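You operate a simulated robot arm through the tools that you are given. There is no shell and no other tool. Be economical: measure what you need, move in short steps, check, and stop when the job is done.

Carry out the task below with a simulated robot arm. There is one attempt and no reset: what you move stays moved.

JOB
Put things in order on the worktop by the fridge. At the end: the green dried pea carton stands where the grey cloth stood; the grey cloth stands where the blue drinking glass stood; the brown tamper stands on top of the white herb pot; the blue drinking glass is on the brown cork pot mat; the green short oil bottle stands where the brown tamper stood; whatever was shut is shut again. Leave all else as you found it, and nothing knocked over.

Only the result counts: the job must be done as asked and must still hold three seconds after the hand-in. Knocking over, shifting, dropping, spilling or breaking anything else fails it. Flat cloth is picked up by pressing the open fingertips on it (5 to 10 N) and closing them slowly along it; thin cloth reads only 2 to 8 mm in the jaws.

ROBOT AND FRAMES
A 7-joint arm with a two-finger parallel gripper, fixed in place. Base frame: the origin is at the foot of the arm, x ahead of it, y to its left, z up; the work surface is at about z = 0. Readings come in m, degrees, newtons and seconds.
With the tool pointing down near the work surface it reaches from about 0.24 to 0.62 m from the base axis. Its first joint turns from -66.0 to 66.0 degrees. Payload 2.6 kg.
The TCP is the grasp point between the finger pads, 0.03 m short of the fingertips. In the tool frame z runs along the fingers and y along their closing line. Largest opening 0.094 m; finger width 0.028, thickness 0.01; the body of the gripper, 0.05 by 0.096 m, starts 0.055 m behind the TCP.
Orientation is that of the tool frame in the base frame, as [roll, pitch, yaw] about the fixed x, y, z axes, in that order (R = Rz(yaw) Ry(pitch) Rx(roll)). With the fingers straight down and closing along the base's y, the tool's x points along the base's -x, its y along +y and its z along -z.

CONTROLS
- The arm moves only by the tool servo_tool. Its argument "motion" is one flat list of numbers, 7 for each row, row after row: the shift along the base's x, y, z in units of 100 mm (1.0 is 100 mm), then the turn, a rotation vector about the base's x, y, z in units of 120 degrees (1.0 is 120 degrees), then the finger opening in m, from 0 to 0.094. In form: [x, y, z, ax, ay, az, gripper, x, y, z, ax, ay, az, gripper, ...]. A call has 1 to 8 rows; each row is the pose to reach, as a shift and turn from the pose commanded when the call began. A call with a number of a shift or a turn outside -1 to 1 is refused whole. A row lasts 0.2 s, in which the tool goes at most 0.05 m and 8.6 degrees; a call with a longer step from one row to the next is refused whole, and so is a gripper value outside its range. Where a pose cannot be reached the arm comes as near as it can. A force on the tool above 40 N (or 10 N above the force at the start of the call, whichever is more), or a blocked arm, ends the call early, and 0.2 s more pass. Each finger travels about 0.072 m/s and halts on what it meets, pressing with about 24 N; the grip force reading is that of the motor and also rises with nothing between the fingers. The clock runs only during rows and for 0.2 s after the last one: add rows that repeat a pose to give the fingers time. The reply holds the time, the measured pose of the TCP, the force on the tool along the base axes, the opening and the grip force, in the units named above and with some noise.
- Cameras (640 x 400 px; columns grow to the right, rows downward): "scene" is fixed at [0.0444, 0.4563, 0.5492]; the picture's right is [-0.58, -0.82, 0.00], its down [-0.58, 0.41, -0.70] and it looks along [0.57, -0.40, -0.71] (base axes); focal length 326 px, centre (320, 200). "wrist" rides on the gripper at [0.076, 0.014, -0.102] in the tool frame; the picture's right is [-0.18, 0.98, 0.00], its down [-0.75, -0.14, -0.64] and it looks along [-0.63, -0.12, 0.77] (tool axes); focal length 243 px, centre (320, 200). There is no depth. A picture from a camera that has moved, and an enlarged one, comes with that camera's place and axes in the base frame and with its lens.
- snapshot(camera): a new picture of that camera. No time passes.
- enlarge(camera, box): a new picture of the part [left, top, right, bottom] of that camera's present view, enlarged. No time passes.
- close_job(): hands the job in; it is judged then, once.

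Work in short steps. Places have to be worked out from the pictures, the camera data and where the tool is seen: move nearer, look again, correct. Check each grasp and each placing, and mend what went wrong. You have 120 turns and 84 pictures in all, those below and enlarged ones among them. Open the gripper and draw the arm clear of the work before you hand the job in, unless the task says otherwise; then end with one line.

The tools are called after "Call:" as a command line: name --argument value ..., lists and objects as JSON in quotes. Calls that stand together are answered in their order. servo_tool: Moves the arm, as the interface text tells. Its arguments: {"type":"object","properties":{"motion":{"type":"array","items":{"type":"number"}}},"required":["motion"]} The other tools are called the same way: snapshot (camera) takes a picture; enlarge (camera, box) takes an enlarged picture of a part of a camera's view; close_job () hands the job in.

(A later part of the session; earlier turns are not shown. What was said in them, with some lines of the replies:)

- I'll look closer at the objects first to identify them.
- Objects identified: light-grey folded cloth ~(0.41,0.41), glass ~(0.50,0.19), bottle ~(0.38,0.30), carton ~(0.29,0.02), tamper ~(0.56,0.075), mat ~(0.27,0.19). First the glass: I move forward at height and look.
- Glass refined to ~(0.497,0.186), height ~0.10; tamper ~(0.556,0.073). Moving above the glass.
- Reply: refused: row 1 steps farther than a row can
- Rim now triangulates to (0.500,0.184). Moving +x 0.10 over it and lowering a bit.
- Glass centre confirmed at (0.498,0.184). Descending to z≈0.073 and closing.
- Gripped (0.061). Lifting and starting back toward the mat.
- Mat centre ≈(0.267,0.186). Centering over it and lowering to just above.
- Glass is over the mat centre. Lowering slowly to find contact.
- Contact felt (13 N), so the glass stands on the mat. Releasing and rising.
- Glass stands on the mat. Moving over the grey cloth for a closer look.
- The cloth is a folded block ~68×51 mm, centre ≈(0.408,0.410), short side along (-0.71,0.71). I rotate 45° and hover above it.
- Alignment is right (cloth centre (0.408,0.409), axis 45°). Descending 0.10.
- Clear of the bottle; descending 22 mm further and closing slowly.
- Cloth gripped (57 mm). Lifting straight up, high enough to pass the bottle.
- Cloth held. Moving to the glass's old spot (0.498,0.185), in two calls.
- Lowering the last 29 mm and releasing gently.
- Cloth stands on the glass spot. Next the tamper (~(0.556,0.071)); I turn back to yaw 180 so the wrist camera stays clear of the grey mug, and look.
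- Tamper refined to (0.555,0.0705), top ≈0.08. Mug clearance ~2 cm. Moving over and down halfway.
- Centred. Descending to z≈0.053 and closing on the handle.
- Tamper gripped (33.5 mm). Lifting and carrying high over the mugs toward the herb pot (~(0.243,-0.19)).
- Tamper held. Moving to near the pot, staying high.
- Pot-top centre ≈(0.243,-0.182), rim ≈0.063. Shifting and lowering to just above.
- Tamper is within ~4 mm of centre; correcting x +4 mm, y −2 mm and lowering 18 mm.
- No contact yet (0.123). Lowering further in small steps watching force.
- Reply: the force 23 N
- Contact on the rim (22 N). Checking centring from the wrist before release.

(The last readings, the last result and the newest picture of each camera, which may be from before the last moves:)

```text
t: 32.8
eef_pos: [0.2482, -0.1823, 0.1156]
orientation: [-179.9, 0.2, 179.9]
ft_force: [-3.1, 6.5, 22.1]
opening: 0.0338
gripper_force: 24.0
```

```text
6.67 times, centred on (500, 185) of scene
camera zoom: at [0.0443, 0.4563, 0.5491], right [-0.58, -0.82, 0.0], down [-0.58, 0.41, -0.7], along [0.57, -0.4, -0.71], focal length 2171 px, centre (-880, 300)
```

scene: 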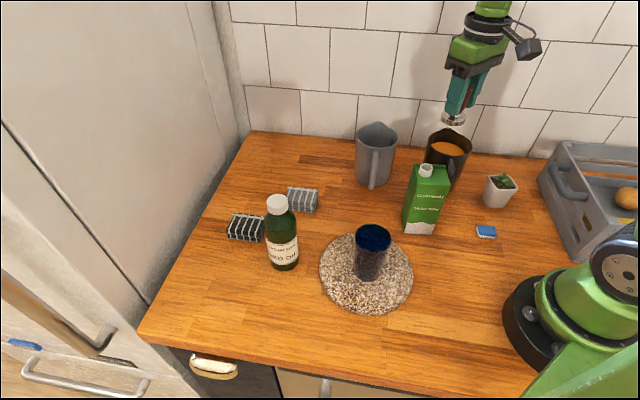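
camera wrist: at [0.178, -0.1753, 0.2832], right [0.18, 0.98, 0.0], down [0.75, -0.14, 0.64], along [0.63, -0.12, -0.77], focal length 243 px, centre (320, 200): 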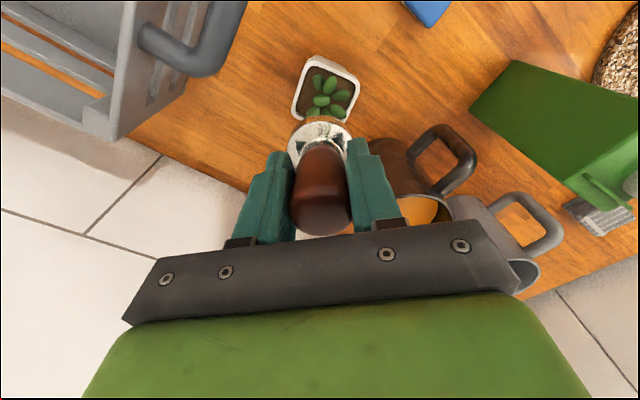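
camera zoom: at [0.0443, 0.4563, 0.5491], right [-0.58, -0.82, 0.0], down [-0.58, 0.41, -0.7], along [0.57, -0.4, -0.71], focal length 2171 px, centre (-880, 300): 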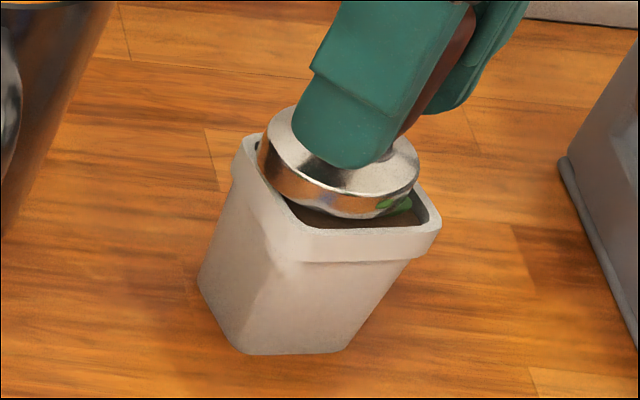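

The disc sits ~5 mm too far in +x relative to the pot opening. Raising 5 mm, shifting (−5,−3) mm, and lowering again.

Call:
servo_tool --motion '[0, 0, 0.07, 0, 0, 0, 0.012, -0.05, -0.03, 0.07, 0, 0, 0, 0.012, -0.05, -0.03, 0.03, 0, 0, 0, 0.012]'

Call:
servo_tool --motion '[0, 0, -0.02, 0, 0, 0, 0.012, 0, 0, -0.02, 0, 0, 0, 0.012]'

Call:
enlarge --camera "wrist" --box '[240, 40, 400, 200]'

Call:
enlarge --camera "scene" --box '[475, 155, 525, 215]'

```text
t: 33.6
eef_pos: [0.2415, -0.1868, 0.1195]
orientation: [-180.0, 0.0, -179.9]
ft_force: [0.1, -0.1, -2.3]
opening: 0.0335
gripper_force: 23.8
```

```text
t: 34.2
eef_pos: [0.242, -0.1846, 0.1175]
orientation: [-179.9, 0.0, -180.0]
ft_force: [-0.8, -0.3, -1.9]
opening: 0.0335
gripper_force: 23.6
```

```text
2.50 times, centred on (320, 120) of wrist
camera zoom: at [0.1651, -0.1717, 0.2207], right [0.18, 0.98, 0.0], down [0.75, -0.14, 0.64], along [0.63, -0.12, -0.77], focal length 606 px, centre (320, 400)
```

zoom: 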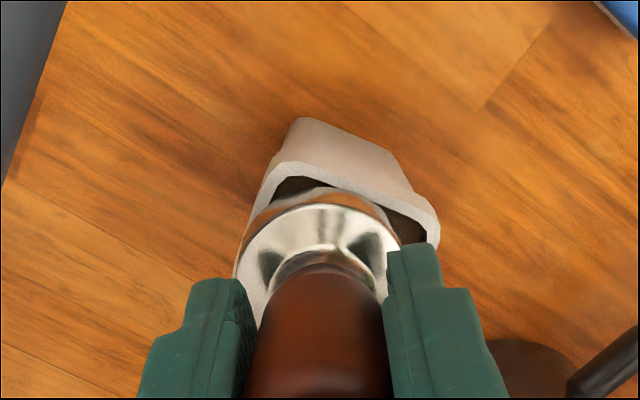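

```text
6.67 times, centred on (500, 185) of scene
camera zoom: at [0.0444, 0.4563, 0.5492], right [-0.58, -0.82, 0.0], down [-0.58, 0.41, -0.7], along [0.57, -0.4, -0.71], focal length 2171 px, centre (-880, 300)
```

zoom: 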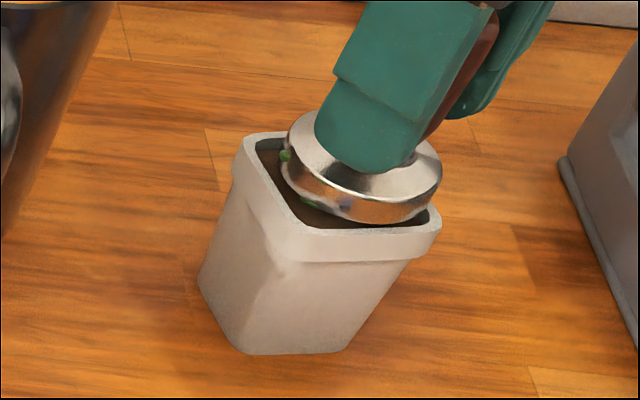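

Now it is off to −y; the right correction is y +6 mm. Adjusting (slightly raised) and looking.

Call:
servo_tool --motion '[0, 0, 0.04, 0, 0, 0, 0.012, 0, 0.06, 0.04, 0, 0, 0, 0.012, 0, 0.06, 0.02, 0, 0, 0, 0.012]'

Call:
enlarge --camera "wrist" --box '[240, 40, 400, 200]'

Call:
enlarge --camera "scene" --box '[475, 155, 525, 215]'

```text
t: 35.0
eef_pos: [0.2414, -0.1803, 0.1184]
orientation: [-180.0, 0.0, -179.9]
ft_force: [-0.6, 0.3, -1.4]
opening: 0.0334
gripper_force: 23.7
```

```text
2.50 times, centred on (320, 120) of wrist
camera zoom: at [0.1645, -0.1663, 0.2214], right [0.18, 0.98, 0.0], down [0.75, -0.14, 0.64], along [0.63, -0.12, -0.77], focal length 606 px, centre (320, 400)
```

zoom: 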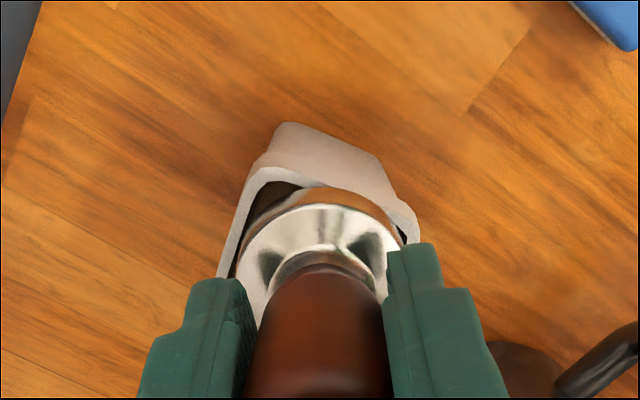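

```text
6.67 times, centred on (500, 185) of scene
camera zoom: at [0.0444, 0.4563, 0.5492], right [-0.58, -0.82, 0.0], down [-0.58, 0.41, -0.7], along [0.57, -0.4, -0.71], focal length 2171 px, centre (-880, 300)
```

zoom: 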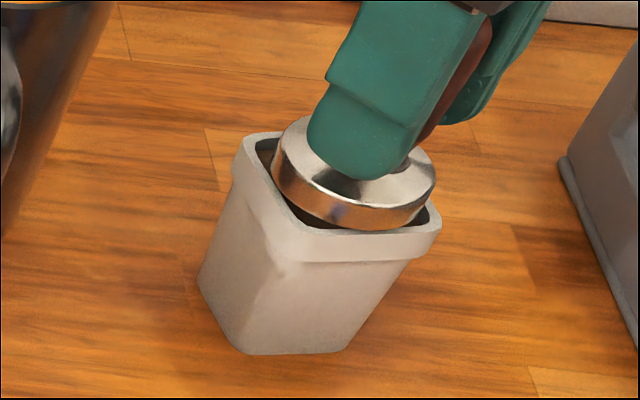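

Well centred now. Lowering to contact.

Call:
servo_tool --motion '[0.01, 0.01, -0.03, 0, 0, 0, 0.012, 0.01, 0.01, -0.04, 0, 0, 0, 0.012]'

Call:
enlarge --camera "scene" --box '[475, 155, 525, 215]'

```text
t: 35.7
eef_pos: [0.2438, -0.18, 0.1166]
orientation: [-179.8, 0.4, 179.7]
ft_force: [-4.5, 1.3, 9.2]
opening: 0.0335
gripper_force: 23.9
stopped in row 2: the force on the tool passed its limit (the readings are from after the stop); the commanded pose is now the measured one
```

```text
6.67 times, centred on (500, 185) of scene
camera zoom: at [0.0444, 0.4563, 0.5491], right [-0.58, -0.82, 0.0], down [-0.58, 0.41, -0.7], along [0.57, -0.4, -0.71], focal length 2171 px, centre (-880, 300)
```

zoom: 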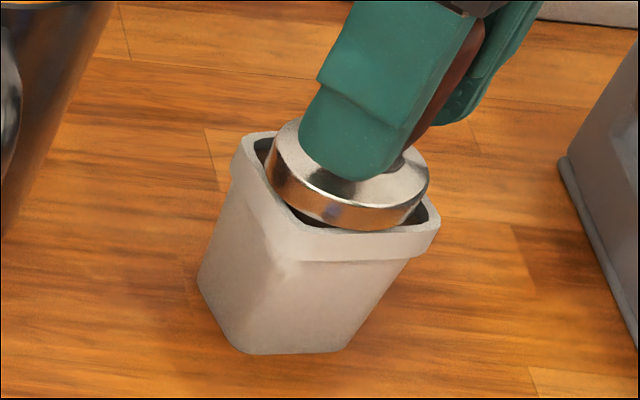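

Resting, well centred. Releasing slowly and watching.

Call:
servo_tool --motion '[0, 0, 0, 0, 0, 0, 0.03, 0, 0, 0, 0, 0, 0, 0.036, 0, 0, 0, 0, 0, 0, 0.045, 0, 0, 0, 0, 0, 0, 0.06]'

Call:
enlarge --camera "scene" --box '[450, 120, 550, 220]'

```text
t: 36.7
eef_pos: [0.2429, -0.1794, 0.1155]
orientation: [-179.8, 0.3, 179.9]
ft_force: [0.2, -0.7, -0.5]
opening: 0.0601
gripper_force: 0.1
```

```text
4.00 times, centred on (500, 170) of scene
camera zoom: at [0.0444, 0.4563, 0.5492], right [-0.58, -0.82, 0.0], down [-0.58, 0.41, -0.7], along [0.57, -0.4, -0.71], focal length 1303 px, centre (-400, 320)
```

zoom: 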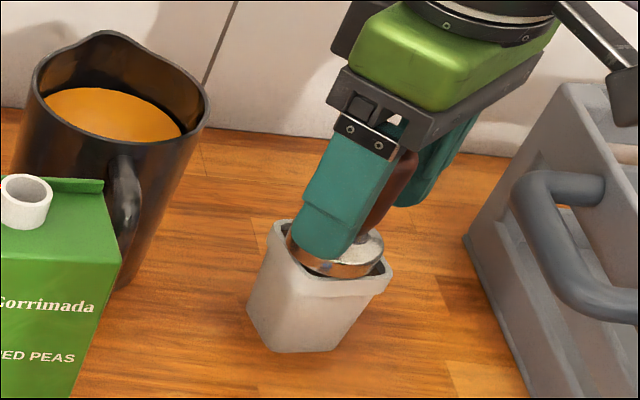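

Released and standing. Raising straight up.

Call:
servo_tool --motion '[0, 0, 0.2, 0, 0, 0, 0.06, 0, 0, 0.6, 0, 0, 0, 0.06, 0, 0, 1.0, 0, 0, 0, 0.094]'

Call:
servo_tool --motion '[0, 0, 0.45, 0, 0, 0, 0.094, -0.1, 0.3, 0.7, 0, 0, 0, 0.094, -0.1, 0.65, 0.7, 0, 0, 0, 0.094, -0.1, 1.0, 0.7, 0, 0, 0, 0.094]'

Call:
snapshot --camera "scene"

Call:
snapshot --camera "wrist"

```text
t: 37.5
eef_pos: [0.2447, -0.1774, 0.2138]
orientation: [-179.9, 0.2, 179.9]
ft_force: [-0.2, 0.0, 0.5]
opening: 0.094
gripper_force: 0.0
```

```text
t: 38.5
eef_pos: [0.2324, -0.0784, 0.2846]
orientation: [-179.9, 0.3, 179.8]
ft_force: [0.5, -0.3, -0.6]
opening: 0.0939
gripper_force: 0.0
```

```text
36 pictures are left
```

scene: 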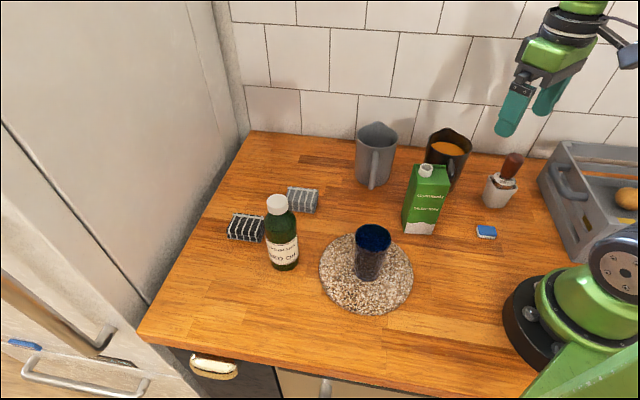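

```text
35 pictures are left
camera wrist: at [0.1557, -0.0643, 0.3887], right [0.19, 0.98, 0.0], down [0.75, -0.14, 0.65], along [0.63, -0.12, -0.76], focal length 243 px, centre (320, 200)
```

wrist: 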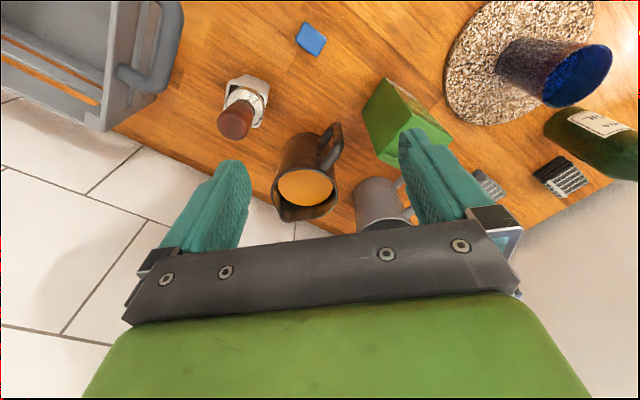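

Tamper stands on the pot. Now the carton: moving to view it.

Call:
servo_tool --motion '[0.1, 0.4, 0, 0, 0, 0, 0.094, 0.2, 0.8, 0, 0, 0, 0, 0.094, 0.2, 0.8, 0, 0, 0, 0, 0.094]'

Call:
snapshot --camera "wrist"

Call:
enlarge --camera "scene" --box '[380, 120, 540, 250]'

```text
t: 39.3
eef_pos: [0.2528, -0.0011, 0.2853]
orientation: [-179.9, 0.3, 179.9]
ft_force: [0.8, -0.1, 0.0]
opening: 0.094
gripper_force: 0.1
```

```text
34 pictures are left
camera wrist: at [0.1764, 0.014, 0.389], right [0.19, 0.98, 0.0], down [0.75, -0.14, 0.65], along [0.63, -0.12, -0.76], focal length 243 px, centre (320, 200)
```

wrist: 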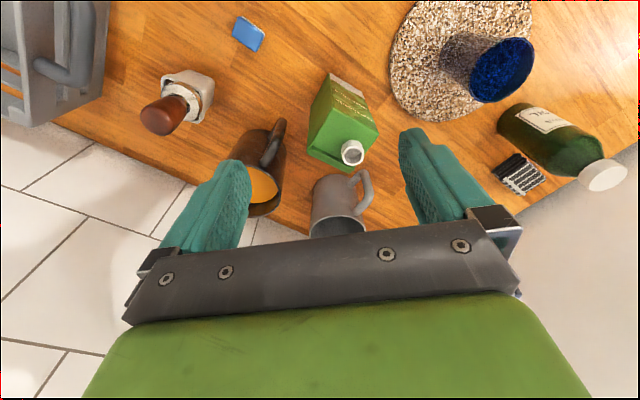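

```text
3.08 times, centred on (460, 185) of scene
camera zoom: at [0.0444, 0.4563, 0.5492], right [-0.58, -0.82, 0.0], down [-0.58, 0.41, -0.7], along [0.57, -0.4, -0.71], focal length 1002 px, centre (-111, 246)
```

zoom: 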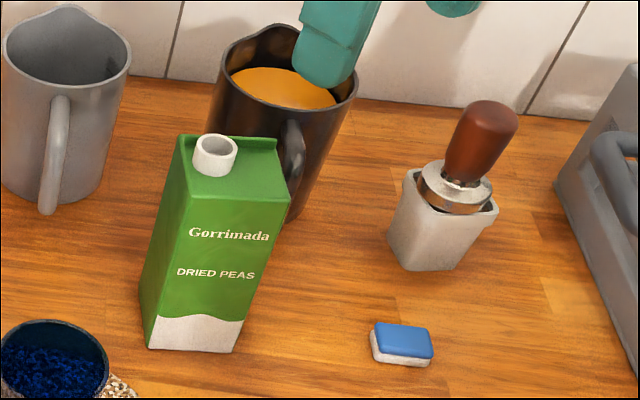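

I'll check the tamper's uprightness closely.

Call:
enlarge --camera "scene" --box '[470, 145, 535, 215]'

Call:
enlarge --camera "wrist" --box '[120, 50, 400, 190]'

```text
5.71 times, centred on (502, 180) of scene
camera zoom: at [0.0444, 0.4563, 0.5492], right [-0.58, -0.82, 0.0], down [-0.58, 0.41, -0.7], along [0.57, -0.4, -0.71], focal length 1861 px, centre (-723, 314)
```

zoom: 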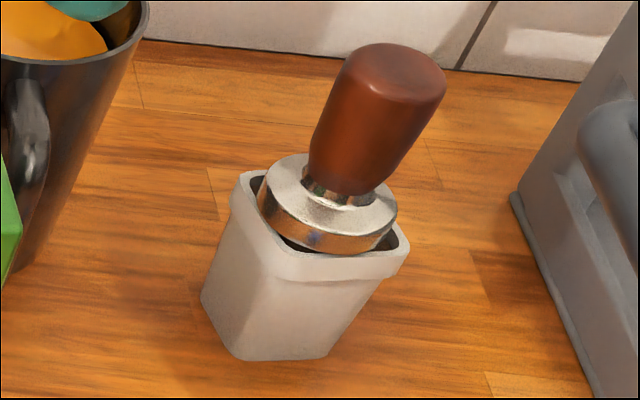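

```text
2.29 times, centred on (260, 120) of wrist
camera zoom: at [0.1764, 0.014, 0.389], right [0.19, 0.98, 0.0], down [0.75, -0.14, 0.65], along [0.63, -0.12, -0.76], focal length 555 px, centre (457, 383)
```

zoom: 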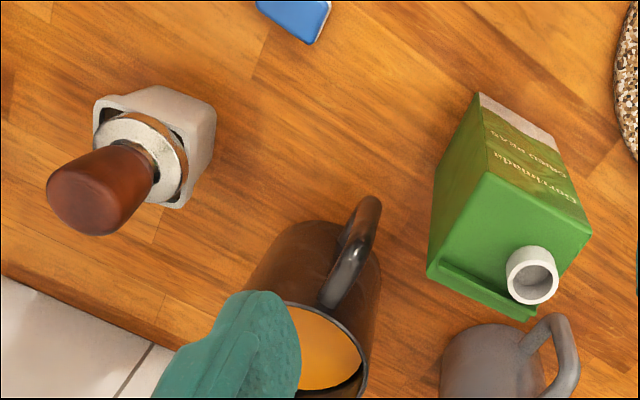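

Tamper is upright within a few degrees and stable. Carton: centre ≈(0.301,0.0145), height ~0.15 (+cap), faces at ~51°/−39°. I'll grip along (0.78,−0.63): rotate +51° and hover.

Call:
servo_tool --motion '[0.08, 0.02, 0, 0, 0, 0.061, 0.094, 0.16, 0.05, 0, 0, 0, 0.122, 0.094, 0.24, 0.08, 0, 0, 0, 0.183, 0.094, 0.32, 0.1, -0.1, 0, 0, 0.244, 0.094, 0.4, 0.12, -0.3, 0, 0, 0.305, 0.094, 0.48, 0.155, -0.5, 0, 0, 0.366, 0.094, 0.48, 0.155, -0.7, 0, 0, 0.425, 0.094, 0.48, 0.155, -0.7, 0, 0, 0.425, 0.094]'

Call:
snapshot --camera "wrist"

Call:
enlarge --camera "scene" --box '[360, 80, 520, 250]'

```text
t: 41.1
eef_pos: [0.3012, 0.0161, 0.2164]
orientation: [-179.9, 0.2, -129.0]
ft_force: [0.6, 0.3, 0.2]
opening: 0.094
gripper_force: 0.1
```

```text
30 pictures are left
camera wrist: at [0.2417, -0.035, 0.3202], right [-0.65, 0.76, 0.0], down [0.58, 0.5, 0.65], along [0.49, 0.42, -0.76], focal length 243 px, centre (320, 200)
```

wrist: 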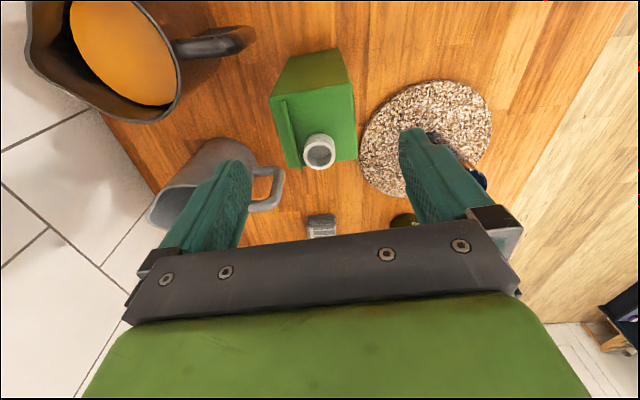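

```text
2.35 times, centred on (440, 165) of scene
camera zoom: at [0.0444, 0.4563, 0.5492], right [-0.58, -0.82, 0.0], down [-0.58, 0.41, -0.7], along [0.57, -0.4, -0.71], focal length 766 px, centre (38, 282)
```

zoom: 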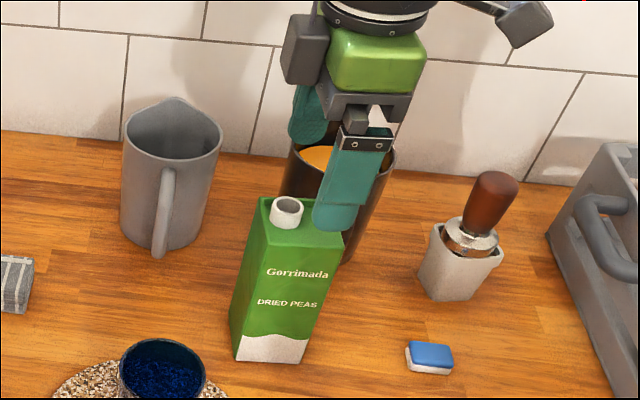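

Aligned; carton centre (0.301,0.013). Descending to z≈0.118 and closing.

Call:
servo_tool --motion '[0, -0.025, -0.4, 0, 0, 0, 0.094, 0, -0.025, -0.8, 0, 0, 0, 0.094, 0, -0.025, -0.97, 0, 0, 0, 0.094, 0, -0.025, -0.97, 0, 0, 0, 0.075, 0, -0.025, -0.97, 0, 0, 0, 0.06, 0, -0.025, -0.97, 0, 0, 0, 0.045, 0, -0.025, -0.97, 0, 0, 0, 0.035, 0, -0.025, -0.97, 0, 0, 0, 0.035]'

Call:
enlarge --camera "scene" --box '[360, 80, 520, 250]'

```text
t: 42.9
eef_pos: [0.3016, 0.0127, 0.1191]
orientation: [-180.0, 0.2, -129.2]
ft_force: [0.6, -0.6, 0.8]
opening: 0.0642
gripper_force: 24.0
```

```text
2.35 times, centred on (440, 165) of scene
camera zoom: at [0.0444, 0.4563, 0.5491], right [-0.58, -0.82, 0.0], down [-0.58, 0.41, -0.7], along [0.57, -0.4, -0.71], focal length 766 px, centre (38, 282)
```

zoom: 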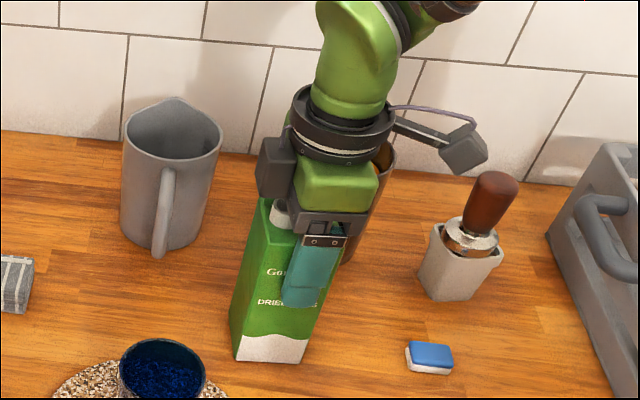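

Carton gripped (64 mm). Lifting high and moving toward the cloth's old place.

Call:
servo_tool --motion '[0, 0, 0.3, 0, 0, 0, 0.035, 0, 0, 0.7, 0, 0, 0, 0.035, 0, 0, 1.0, 0, 0, 0, 0.035]'

Call:
servo_tool --motion '[0, 0, 0.4, 0, 0, 0, 0.035, 0, 0, 0.8, 0, 0, 0, 0.035, 0, 0.3, 1.0, 0, 0, 0, 0.035, 0, 0.65, 1.0, 0, 0, 0, 0.035, 0, 1.0, 1.0, 0, 0, 0, 0.035]'

Call:
servo_tool --motion '[0, 0.33, 0, 0, 0, 0, 0.035, 0, 0.66, 0, 0, 0, 0, 0.035, 0.1, 1.0, 0, 0, 0, 0, 0.035]'

Call:
snapshot --camera "scene"

```text
t: 43.7
eef_pos: [0.2997, 0.014, 0.2198]
orientation: [-179.8, 0.3, -129.1]
ft_force: [0.4, 0.1, -2.9]
opening: 0.0642
gripper_force: 24.1
```

```text
t: 44.9
eef_pos: [0.3026, 0.1127, 0.3194]
orientation: [-179.9, 0.2, -129.2]
ft_force: [0.1, -0.6, -3.2]
opening: 0.0642
gripper_force: 23.8
```

```text
t: 45.7
eef_pos: [0.3106, 0.2123, 0.3186]
orientation: [-179.8, 0.1, -129.0]
ft_force: [-0.5, -0.6, -2.9]
opening: 0.0642
gripper_force: 24.4
```

```text
27 pictures are left
```

scene: 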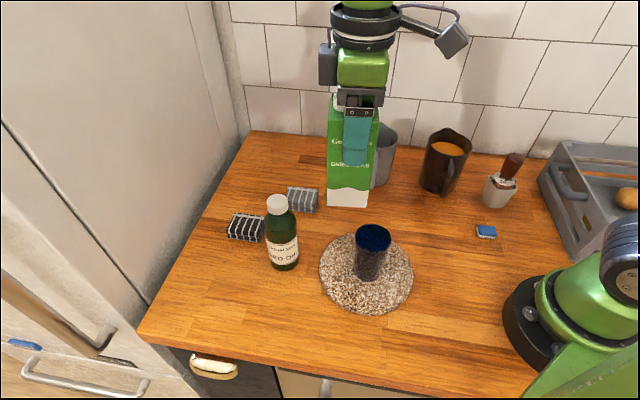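

Carton is held upright. Continuing to (0.409,0.410).

Call:
servo_tool --motion '[0.1, 0.33, 0, 0, 0, 0, 0.035, 0.25, 0.66, 0, 0, 0, 0, 0.035, 0.4, 1.0, 0, 0, 0, 0, 0.035]'

Call:
servo_tool --motion '[0.2, 0.33, 0, 0, 0, 0, 0.035, 0.4, 0.66, 0, 0, 0, 0, 0.035, 0.58, 0.98, 0, 0, 0, 0, 0.035, 0.58, 0.98, 0, 0, 0, 0, 0.035]'

Call:
servo_tool --motion '[0, 0, -0.4, 0, 0, 0, 0.035, 0, 0, -0.8, 0, 0, 0, 0.035, 0, 0, -1.0, 0, 0, 0, 0.035, 0, 0, -1.0, 0, 0, 0, 0.035]'

Call:
snapshot --camera "scene"

```text
t: 46.5
eef_pos: [0.3493, 0.3124, 0.3197]
orientation: [-179.8, 0.2, -129.1]
ft_force: [0.0, 0.3, -3.0]
opening: 0.0642
gripper_force: 24.2
```

```text
t: 47.5
eef_pos: [0.3854, 0.3908, 0.3087]
orientation: [-179.8, 0.2, -129.1]
ft_force: [0.1, 0.3, -3.3]
opening: 0.0641
gripper_force: 23.6
out of reach, approached as far as the arm can: row 3, 4
```

```text
t: 48.5
eef_pos: [0.3842, 0.3907, 0.2077]
orientation: [-179.9, 0.2, -129.1]
ft_force: [0.1, 0.1, -3.5]
opening: 0.0643
gripper_force: 23.8
```

```text
26 pictures are left
```

scene: 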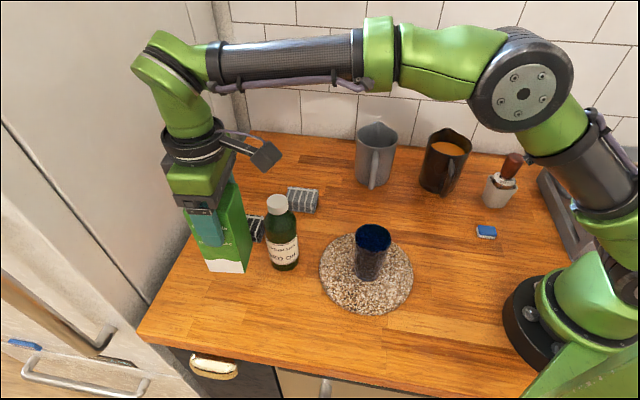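

Out of reach only at height; now lower there is room. Shift to (0.409,0.410), then descend to ~2 cm above the surface.

Call:
servo_tool --motion '[0.25, 0.19, 0, 0, 0, 0, 0.035, 0.25, 0.19, -0.35, 0, 0, 0, 0.035, 0.25, 0.19, -0.7, 0, 0, 0, 0.035, 0.25, 0.19, -0.7, 0, 0, 0, 0.035]'

Call:
enlarge --camera "scene" --box '[130, 120, 330, 310]'

```text
t: 49.5
eef_pos: [0.4101, 0.4076, 0.1387]
orientation: [-179.8, 0.2, -129.1]
ft_force: [-0.5, 0.5, -3.2]
opening: 0.0642
gripper_force: 24.0
```

```text
2.11 times, centred on (230, 215) of scene
camera zoom: at [0.0444, 0.4563, 0.5491], right [-0.58, -0.82, 0.0], down [-0.58, 0.41, -0.7], along [0.57, -0.4, -0.71], focal length 686 px, centre (510, 168)
```

zoom: 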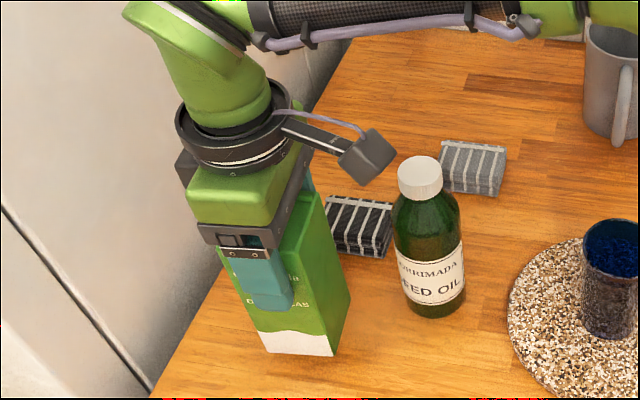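

Position good. Lowering to contact.

Call:
servo_tool --motion '[0, 0.01, -0.12, 0, 0, 0, 0.035, 0, 0.01, -0.19, 0, 0, 0, 0.035]'

```text
t: 50.1
eef_pos: [0.4104, 0.4096, 0.118]
orientation: [-179.9, 0.2, -129.1]
ft_force: [0.3, -0.1, -3.4]
opening: 0.0644
gripper_force: 23.8
```

Force shows no contact yet; lowering another 2 mm at a time.

Call:
servo_tool --motion '[0, 0, -0.01, 0, 0, 0, 0.035, 0, 0, -0.02, 0, 0, 0, 0.035]'

```text
t: 50.7
eef_pos: [0.4107, 0.4102, 0.1179]
orientation: [-179.8, 0.2, -129.2]
ft_force: [-1.5, -3.1, 4.9]
opening: 0.0645
gripper_force: 23.1
```

Contact (≈8 N change). Opening and withdrawing upward.

Call:
servo_tool --motion '[0, 0, 0, 0, 0, 0, 0.07, 0, 0, 0, 0, 0, 0, 0.09, 0, 0, 0, 0, 0, 0, 0.094, 0, 0, 0.3, 0, 0, 0, 0.094, 0, 0, 0.7, 0, 0, 0, 0.094, 0, 0, 1.0, 0, 0, 0, 0.094]'

Call:
snapshot --camera "wrist"

Call:
enlarge --camera "scene" --box '[130, 120, 330, 310]'

```text
t: 52.1
eef_pos: [0.4108, 0.4087, 0.2173]
orientation: [-179.9, 0.2, -129.1]
ft_force: [0.4, 0.5, 0.4]
opening: 0.094
gripper_force: 0.0
```

```text
24 pictures are left
camera wrist: at [0.3507, 0.3591, 0.3204], right [-0.65, 0.76, 0.0], down [0.58, 0.5, 0.64], along [0.49, 0.42, -0.76], focal length 243 px, centre (320, 200)
```

wrist: 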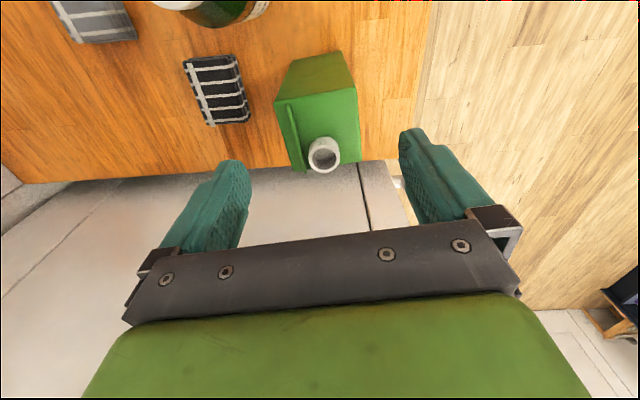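

```text
2.11 times, centred on (230, 215) of scene
camera zoom: at [0.0444, 0.4563, 0.5492], right [-0.58, -0.82, 0.0], down [-0.58, 0.41, -0.7], along [0.57, -0.4, -0.71], focal length 686 px, centre (510, 168)
```

zoom: 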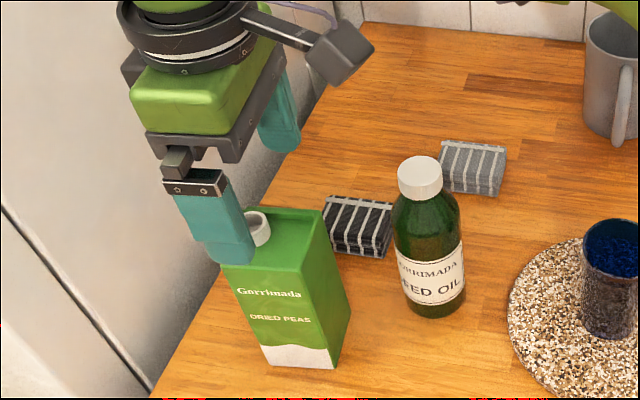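

Carton stands in the cloth's place. Next, the bottle at ~(0.382,0.303), top ≈0.18; I'll grip it by the cap. Moving over it, raised.

Call:
servo_tool --motion '[0, 0, 0.3, 0, 0, 0, 0.094, -0.14, -0.3, 0.3, 0, 0, 0, 0.094, -0.28, -0.65, 0.3, 0, 0, 0, 0.094, -0.28, -1.0, 0.3, 0, 0, 0, 0.094, -0.28, -1.0, 0.3, 0, 0, 0, 0.07]'

Call:
snapshot --camera "wrist"

Call:
enlarge --camera "scene" --box '[190, 100, 350, 290]'

```text
t: 53.3
eef_pos: [0.3821, 0.3104, 0.2495]
orientation: [179.9, 0.2, -129.1]
ft_force: [0.5, 0.4, -0.7]
opening: 0.0701
gripper_force: 0.2
```

```text
22 pictures are left
camera wrist: at [0.3215, 0.2594, 0.3517], right [-0.65, 0.76, 0.0], down [0.58, 0.49, 0.65], along [0.49, 0.42, -0.76], focal length 243 px, centre (320, 200)
```

wrist: 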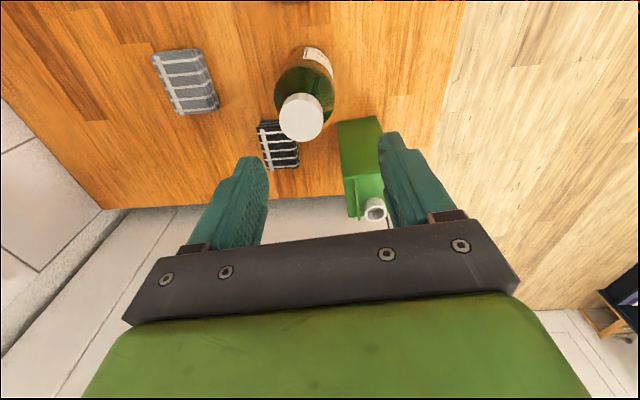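

```text
2.11 times, centred on (270, 195) of scene
camera zoom: at [0.0444, 0.4563, 0.5492], right [-0.58, -0.82, 0.0], down [-0.58, 0.41, -0.7], along [0.57, -0.4, -0.71], focal length 686 px, centre (425, 210)
```

zoom: 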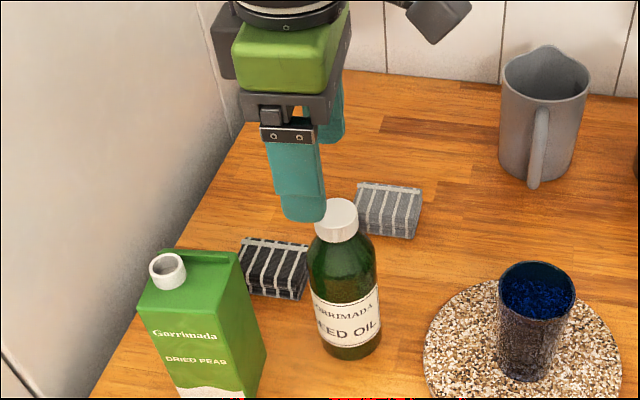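

Cap triangulates to (0.385,0.296), top ≈0.17. Shifting y −13 mm, descending to z≈0.165 and closing on the cap.

Call:
servo_tool --motion '[0.02, -0.135, 0, 0, 0, 0, 0.07, 0.02, -0.135, -0.4, 0, 0, 0, 0.07, 0.02, -0.135, -0.4, 0, 0, 0, 0.07]'

Call:
snapshot --camera "wrist"

Call:
enlarge --camera "scene" --box '[220, 130, 350, 290]'

```text
t: 54.1
eef_pos: [0.3846, 0.2968, 0.2075]
orientation: [180.0, 0.2, -129.1]
ft_force: [0.3, 0.3, 0.2]
opening: 0.0701
gripper_force: 0.0
```

```text
20 pictures are left
camera wrist: at [0.3244, 0.2464, 0.3109], right [-0.65, 0.76, 0.0], down [0.58, 0.49, 0.65], along [0.49, 0.42, -0.76], focal length 243 px, centre (320, 200)
```

wrist: 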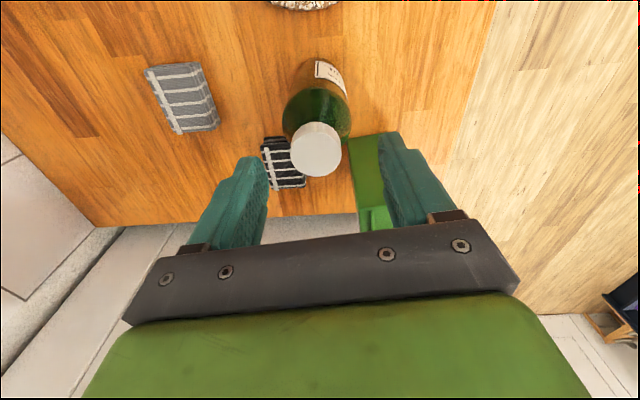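

```text
2.50 times, centred on (285, 210) of scene
camera zoom: at [0.0444, 0.4563, 0.5492], right [-0.58, -0.82, 0.0], down [-0.58, 0.41, -0.7], along [0.57, -0.4, -0.71], focal length 814 px, centre (408, 175)
```

zoom: 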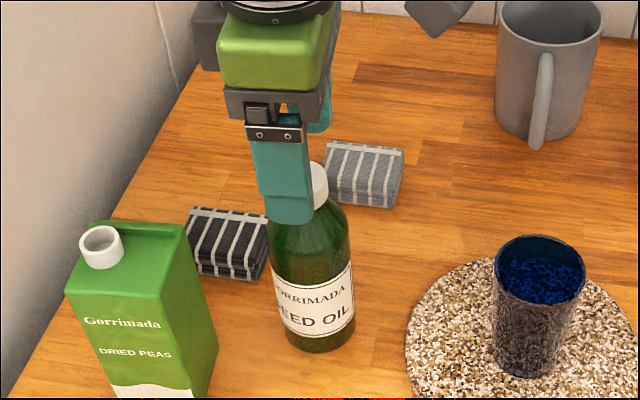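

Aligned within a few mm. Descending 42 mm and closing slowly.

Call:
servo_tool --motion '[-0.01, -0.03, -0.2, 0, 0, 0, 0.07, -0.01, -0.03, -0.42, 0, 0, 0, 0.07, -0.01, -0.03, -0.42, 0, 0, 0, 0.05, -0.01, -0.03, -0.42, 0, 0, 0, 0.035, -0.01, -0.03, -0.42, 0, 0, 0, 0.02, -0.01, -0.03, -0.42, 0, 0, 0, 0.012, -0.01, -0.03, -0.42, 0, 0, 0, 0.012]'

Call:
enlarge --camera "scene" --box '[220, 130, 350, 290]'

```text
t: 55.7
eef_pos: [0.3846, 0.2928, 0.1651]
orientation: [-179.8, 0.2, -129.0]
ft_force: [1.8, -2.1, 8.2]
opening: 0.0379
gripper_force: 23.8
```

```text
2.50 times, centred on (285, 210) of scene
camera zoom: at [0.0443, 0.4563, 0.5492], right [-0.58, -0.82, 0.0], down [-0.58, 0.41, -0.7], along [0.57, -0.4, -0.71], focal length 814 px, centre (408, 175)
```

zoom: 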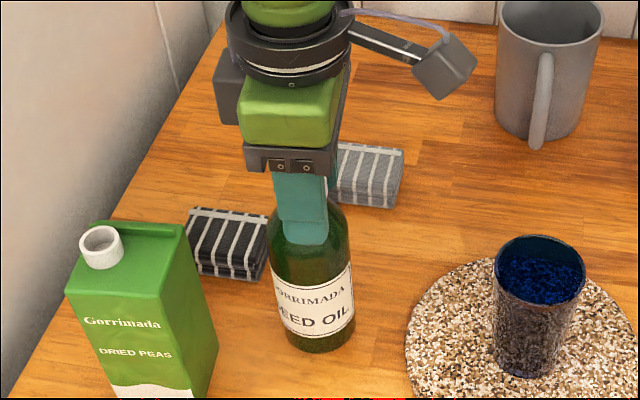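

Gripped at 38 mm, slight upward push (tips near the shoulder). Testing with a small lift.

Call:
servo_tool --motion '[0, 0, 0.04, 0, 0, 0, 0.012, 0, 0, 0.15, 0, 0, 0, 0.012, 0, 0, 0.3, 0, 0, 0, 0.012]'

Call:
enlarge --camera "scene" --box '[220, 130, 350, 290]'

```text
t: 56.5
eef_pos: [0.384, 0.2938, 0.1954]
orientation: [-179.9, 0.2, -129.1]
ft_force: [1.1, 1.5, -2.9]
opening: 0.0364
gripper_force: 23.8
```

```text
2.50 times, centred on (285, 210) of scene
camera zoom: at [0.0444, 0.4563, 0.5491], right [-0.58, -0.82, 0.0], down [-0.58, 0.41, -0.7], along [0.57, -0.4, -0.71], focal length 814 px, centre (408, 175)
```

zoom: 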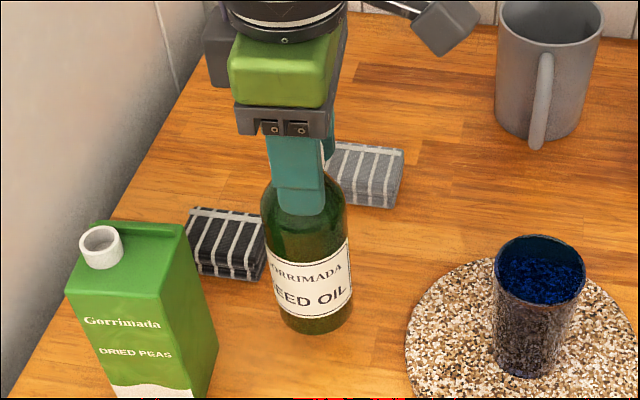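

Bottle held (3 N). Lifting 7 cm and carrying toward the tamper's old spot (0.555,0.0715).

Call:
servo_tool --motion '[0, 0, 0.35, 0, 0, 0, 0.012, 0, 0, 0.7, 0, 0, 0, 0.012, 0.25, -0.3, 0.7, 0, 0, 0, 0.012, 0.5, -0.6, 0.7, 0, 0, 0, 0.012, 0.75, -0.9, 0.7, 0, 0, 0, 0.012, 0.85, -1.0, 0.7, 0, 0, 0, 0.012]'

Call:
servo_tool --motion '[0.25, -0.3, 0, 0, 0, 0, 0.012, 0.5, -0.6, 0, 0, 0, 0, 0.012, 0.75, -0.9, 0, 0, 0, 0, 0.012, 0.85, -1.0, 0, 0, 0, 0, 0.012, 0.85, -1.0, 0, 0, 0, 0, 0.012]'

Call:
snapshot --camera "scene"

```text
t: 57.9
eef_pos: [0.4687, 0.1941, 0.2659]
orientation: [-179.8, 0.2, -129.1]
ft_force: [-0.1, 0.2, -1.9]
opening: 0.0364
gripper_force: 24.3
```

```text
t: 59.1
eef_pos: [0.5525, 0.0928, 0.2664]
orientation: [-179.9, 0.2, -129.0]
ft_force: [-0.9, -0.8, -1.8]
opening: 0.0362
gripper_force: 24.4
```

```text
16 pictures are left
```

scene: 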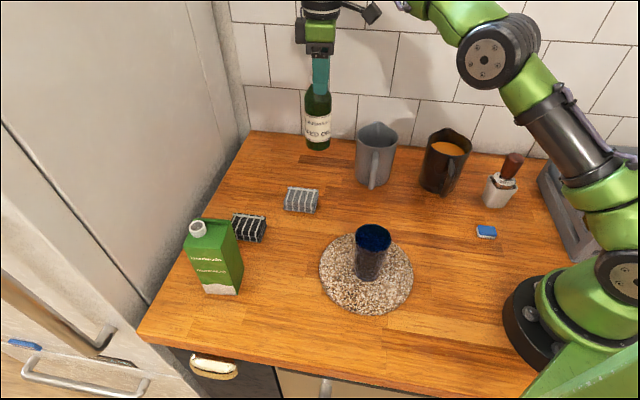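

Bottle hangs straight. Shifting to (0.555,0.0715) and descending 8 cm.

Call:
servo_tool --motion '[0.025, -0.21, 0, 0, 0, 0, 0.012, 0.025, -0.21, -0.35, 0, 0, 0, 0.012, 0.025, -0.21, -0.7, 0, 0, 0, 0.012, 0.025, -0.21, -0.8, 0, 0, 0, 0.012, 0.025, -0.21, -0.8, 0, 0, 0, 0.012]'

Call:
enlarge --camera "scene" --box '[250, 60, 420, 210]'

```text
t: 60.3
eef_pos: [0.5565, 0.0723, 0.1844]
orientation: [-179.9, 0.2, -129.1]
ft_force: [-0.3, -1.0, -2.0]
opening: 0.0361
gripper_force: 23.8
```

```text
2.67 times, centred on (335, 135) of scene
camera zoom: at [0.0444, 0.4563, 0.5491], right [-0.58, -0.82, 0.0], down [-0.58, 0.41, -0.7], along [0.57, -0.4, -0.71], focal length 868 px, centre (280, 373)
```

zoom: 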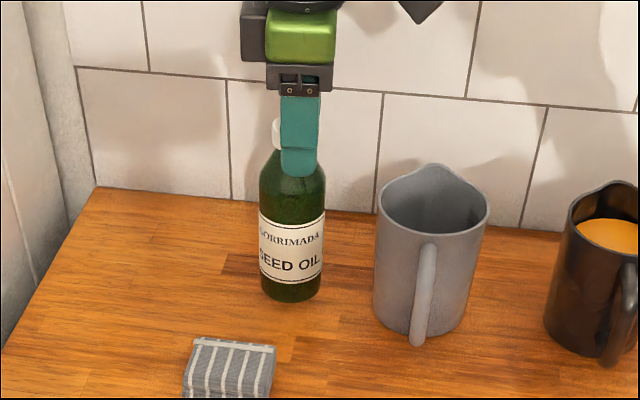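

Bottle is ~6 mm left of the mark and ~15 mm up. Correcting and lowering slowly.

Call:
servo_tool --motion '[-0.035, -0.048, 0, 0, 0, 0, 0.012, -0.035, -0.048, -0.06, 0, 0, 0, 0.012, -0.035, -0.048, -0.12, 0, 0, 0, 0.012]'

Call:
servo_tool --motion '[0, 0, -0.02, 0, 0, 0, 0.012, 0, 0, -0.03, 0, 0, 0, 0.012]'

```text
t: 61.1
eef_pos: [0.5525, 0.0673, 0.1742]
orientation: [-179.9, 0.3, -129.1]
ft_force: [-0.4, -0.2, -2.3]
opening: 0.036
gripper_force: 24.2
```

```text
t: 61.7
eef_pos: [0.552, 0.0679, 0.1706]
orientation: [-180.0, 0.3, -129.1]
ft_force: [0.2, 0.8, -2.3]
opening: 0.0358
gripper_force: 23.9
```

No contact yet; continuing in small steps.

Call:
servo_tool --motion '[0, 0, -0.015, 0, 0, 0, 0.012, 0, 0, -0.03, 0, 0, 0, 0.012]'

Call:
servo_tool --motion '[0, 0, -0.01, 0, 0, 0, 0.012, 0, 0, -0.02, 0, 0, 0, 0.012]'

Call:
enlarge --camera "scene" --box '[250, 60, 420, 210]'

```text
t: 62.3
eef_pos: [0.5519, 0.0679, 0.1682]
orientation: [-179.8, 0.2, -129.3]
ft_force: [-0.8, 0.7, -1.0]
opening: 0.036
gripper_force: 24.4
```

```text
t: 62.9
eef_pos: [0.5525, 0.0688, 0.1669]
orientation: [-179.8, 0.4, -129.2]
ft_force: [-1.2, 1.0, 15.2]
opening: 0.0361
gripper_force: 24.1
```

```text
2.67 times, centred on (335, 135) of scene
camera zoom: at [0.0443, 0.4563, 0.5492], right [-0.58, -0.82, 0.0], down [-0.58, 0.41, -0.7], along [0.57, -0.4, -0.71], focal length 868 px, centre (280, 373)
```

zoom: 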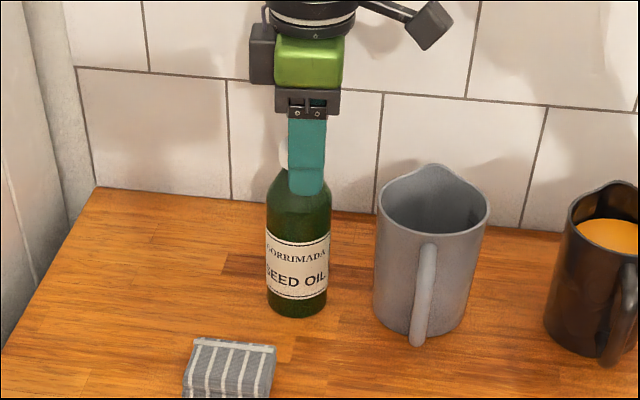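

Bottle stands on the mark (contact 17 N). Releasing and rising straight up.

Call:
servo_tool --motion '[0, 0, 0.01, 0, 0, 0, 0.03, 0, 0, 0.01, 0, 0, 0, 0.045, 0, 0, 0.01, 0, 0, 0, 0.065, 0, 0, 0.01, 0, 0, 0, 0.08, 0, 0, 0.3, 0, 0, 0, 0.08, 0, 0, 0.7, 0, 0, 0, 0.08, 0, 0, 0.9, 0, 0, 0, 0.08]'

Call:
servo_tool --motion '[-0.4, 0, 0, 0, 0, 0, 0.08, -0.8, 0, 0, 0, 0, 0, 0.08, -1.0, 0.3, 0.1, 0, 0, 0, 0.08, -1.0, 0.5, 0.2, 0, 0, 0, 0.08]'

Call:
servo_tool --motion '[-0.4, 0, 0, 0, 0, 0, 0.08, -0.8, 0, 0, 0, 0, 0, 0.08, -1.0, 0, 0, 0, 0, 0, 0.08, -1.0, 0, 0, 0, 0, 0, 0.08]'

Call:
snapshot --camera "scene"

Call:
snapshot --camera "wrist"

```text
t: 64.5
eef_pos: [0.5514, 0.0679, 0.2537]
orientation: [-179.9, 0.1, -129.0]
ft_force: [-0.4, 0.9, 0.1]
opening: 0.0801
gripper_force: 0.1
```

```text
t: 65.5
eef_pos: [0.4526, 0.1184, 0.2753]
orientation: [-179.9, 0.3, -129.2]
ft_force: [-0.3, -0.1, 0.7]
opening: 0.08
gripper_force: 0.0
```

```text
t: 66.5
eef_pos: [0.3519, 0.118, 0.2756]
orientation: [-179.8, 0.4, -129.1]
ft_force: [0.1, 0.1, 0.1]
opening: 0.0798
gripper_force: 0.1
```

```text
13 pictures are left
```

scene: 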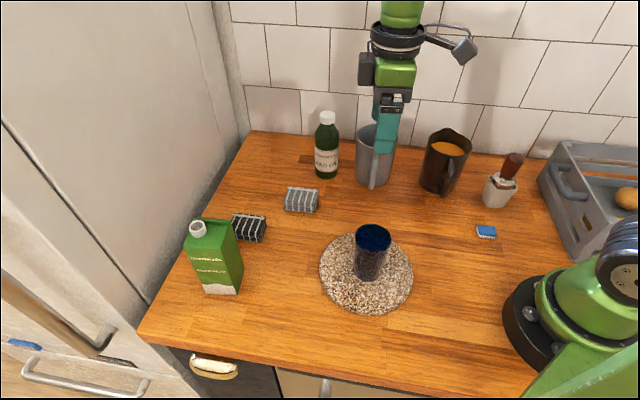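

```text
12 pictures are left
camera wrist: at [0.2915, 0.0668, 0.378], right [-0.65, 0.76, 0.0], down [0.58, 0.49, 0.65], along [0.49, 0.42, -0.76], focal length 243 px, centre (320, 200)
```

wrist: 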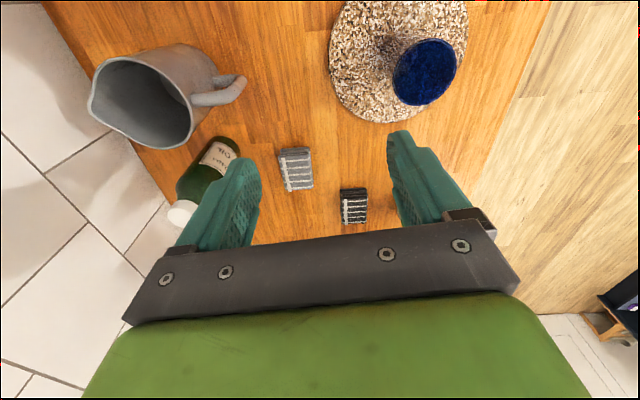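

All items look placed. One last check on the tamper's stability.

Call:
enlarge --camera "scene" --box '[470, 145, 535, 215]'

```text
5.71 times, centred on (502, 180) of scene
camera zoom: at [0.0444, 0.4563, 0.5492], right [-0.58, -0.82, 0.0], down [-0.58, 0.41, -0.7], along [0.57, -0.4, -0.71], focal length 1861 px, centre (-723, 314)
```

zoom: 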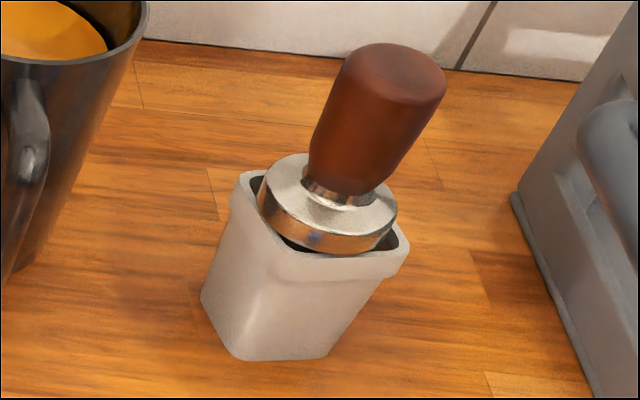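

The tamper has not moved since its release, and the gripper is open and clear of everything. Handing in.

Call:
close_job

```text
The job is handed in.
```

I moved all five items to their asked places and handed the job in. Nothing was knocked over and I opened nothing, but the tamper leans roughly 5° on the herb pot's rim; it was steady at the last check.
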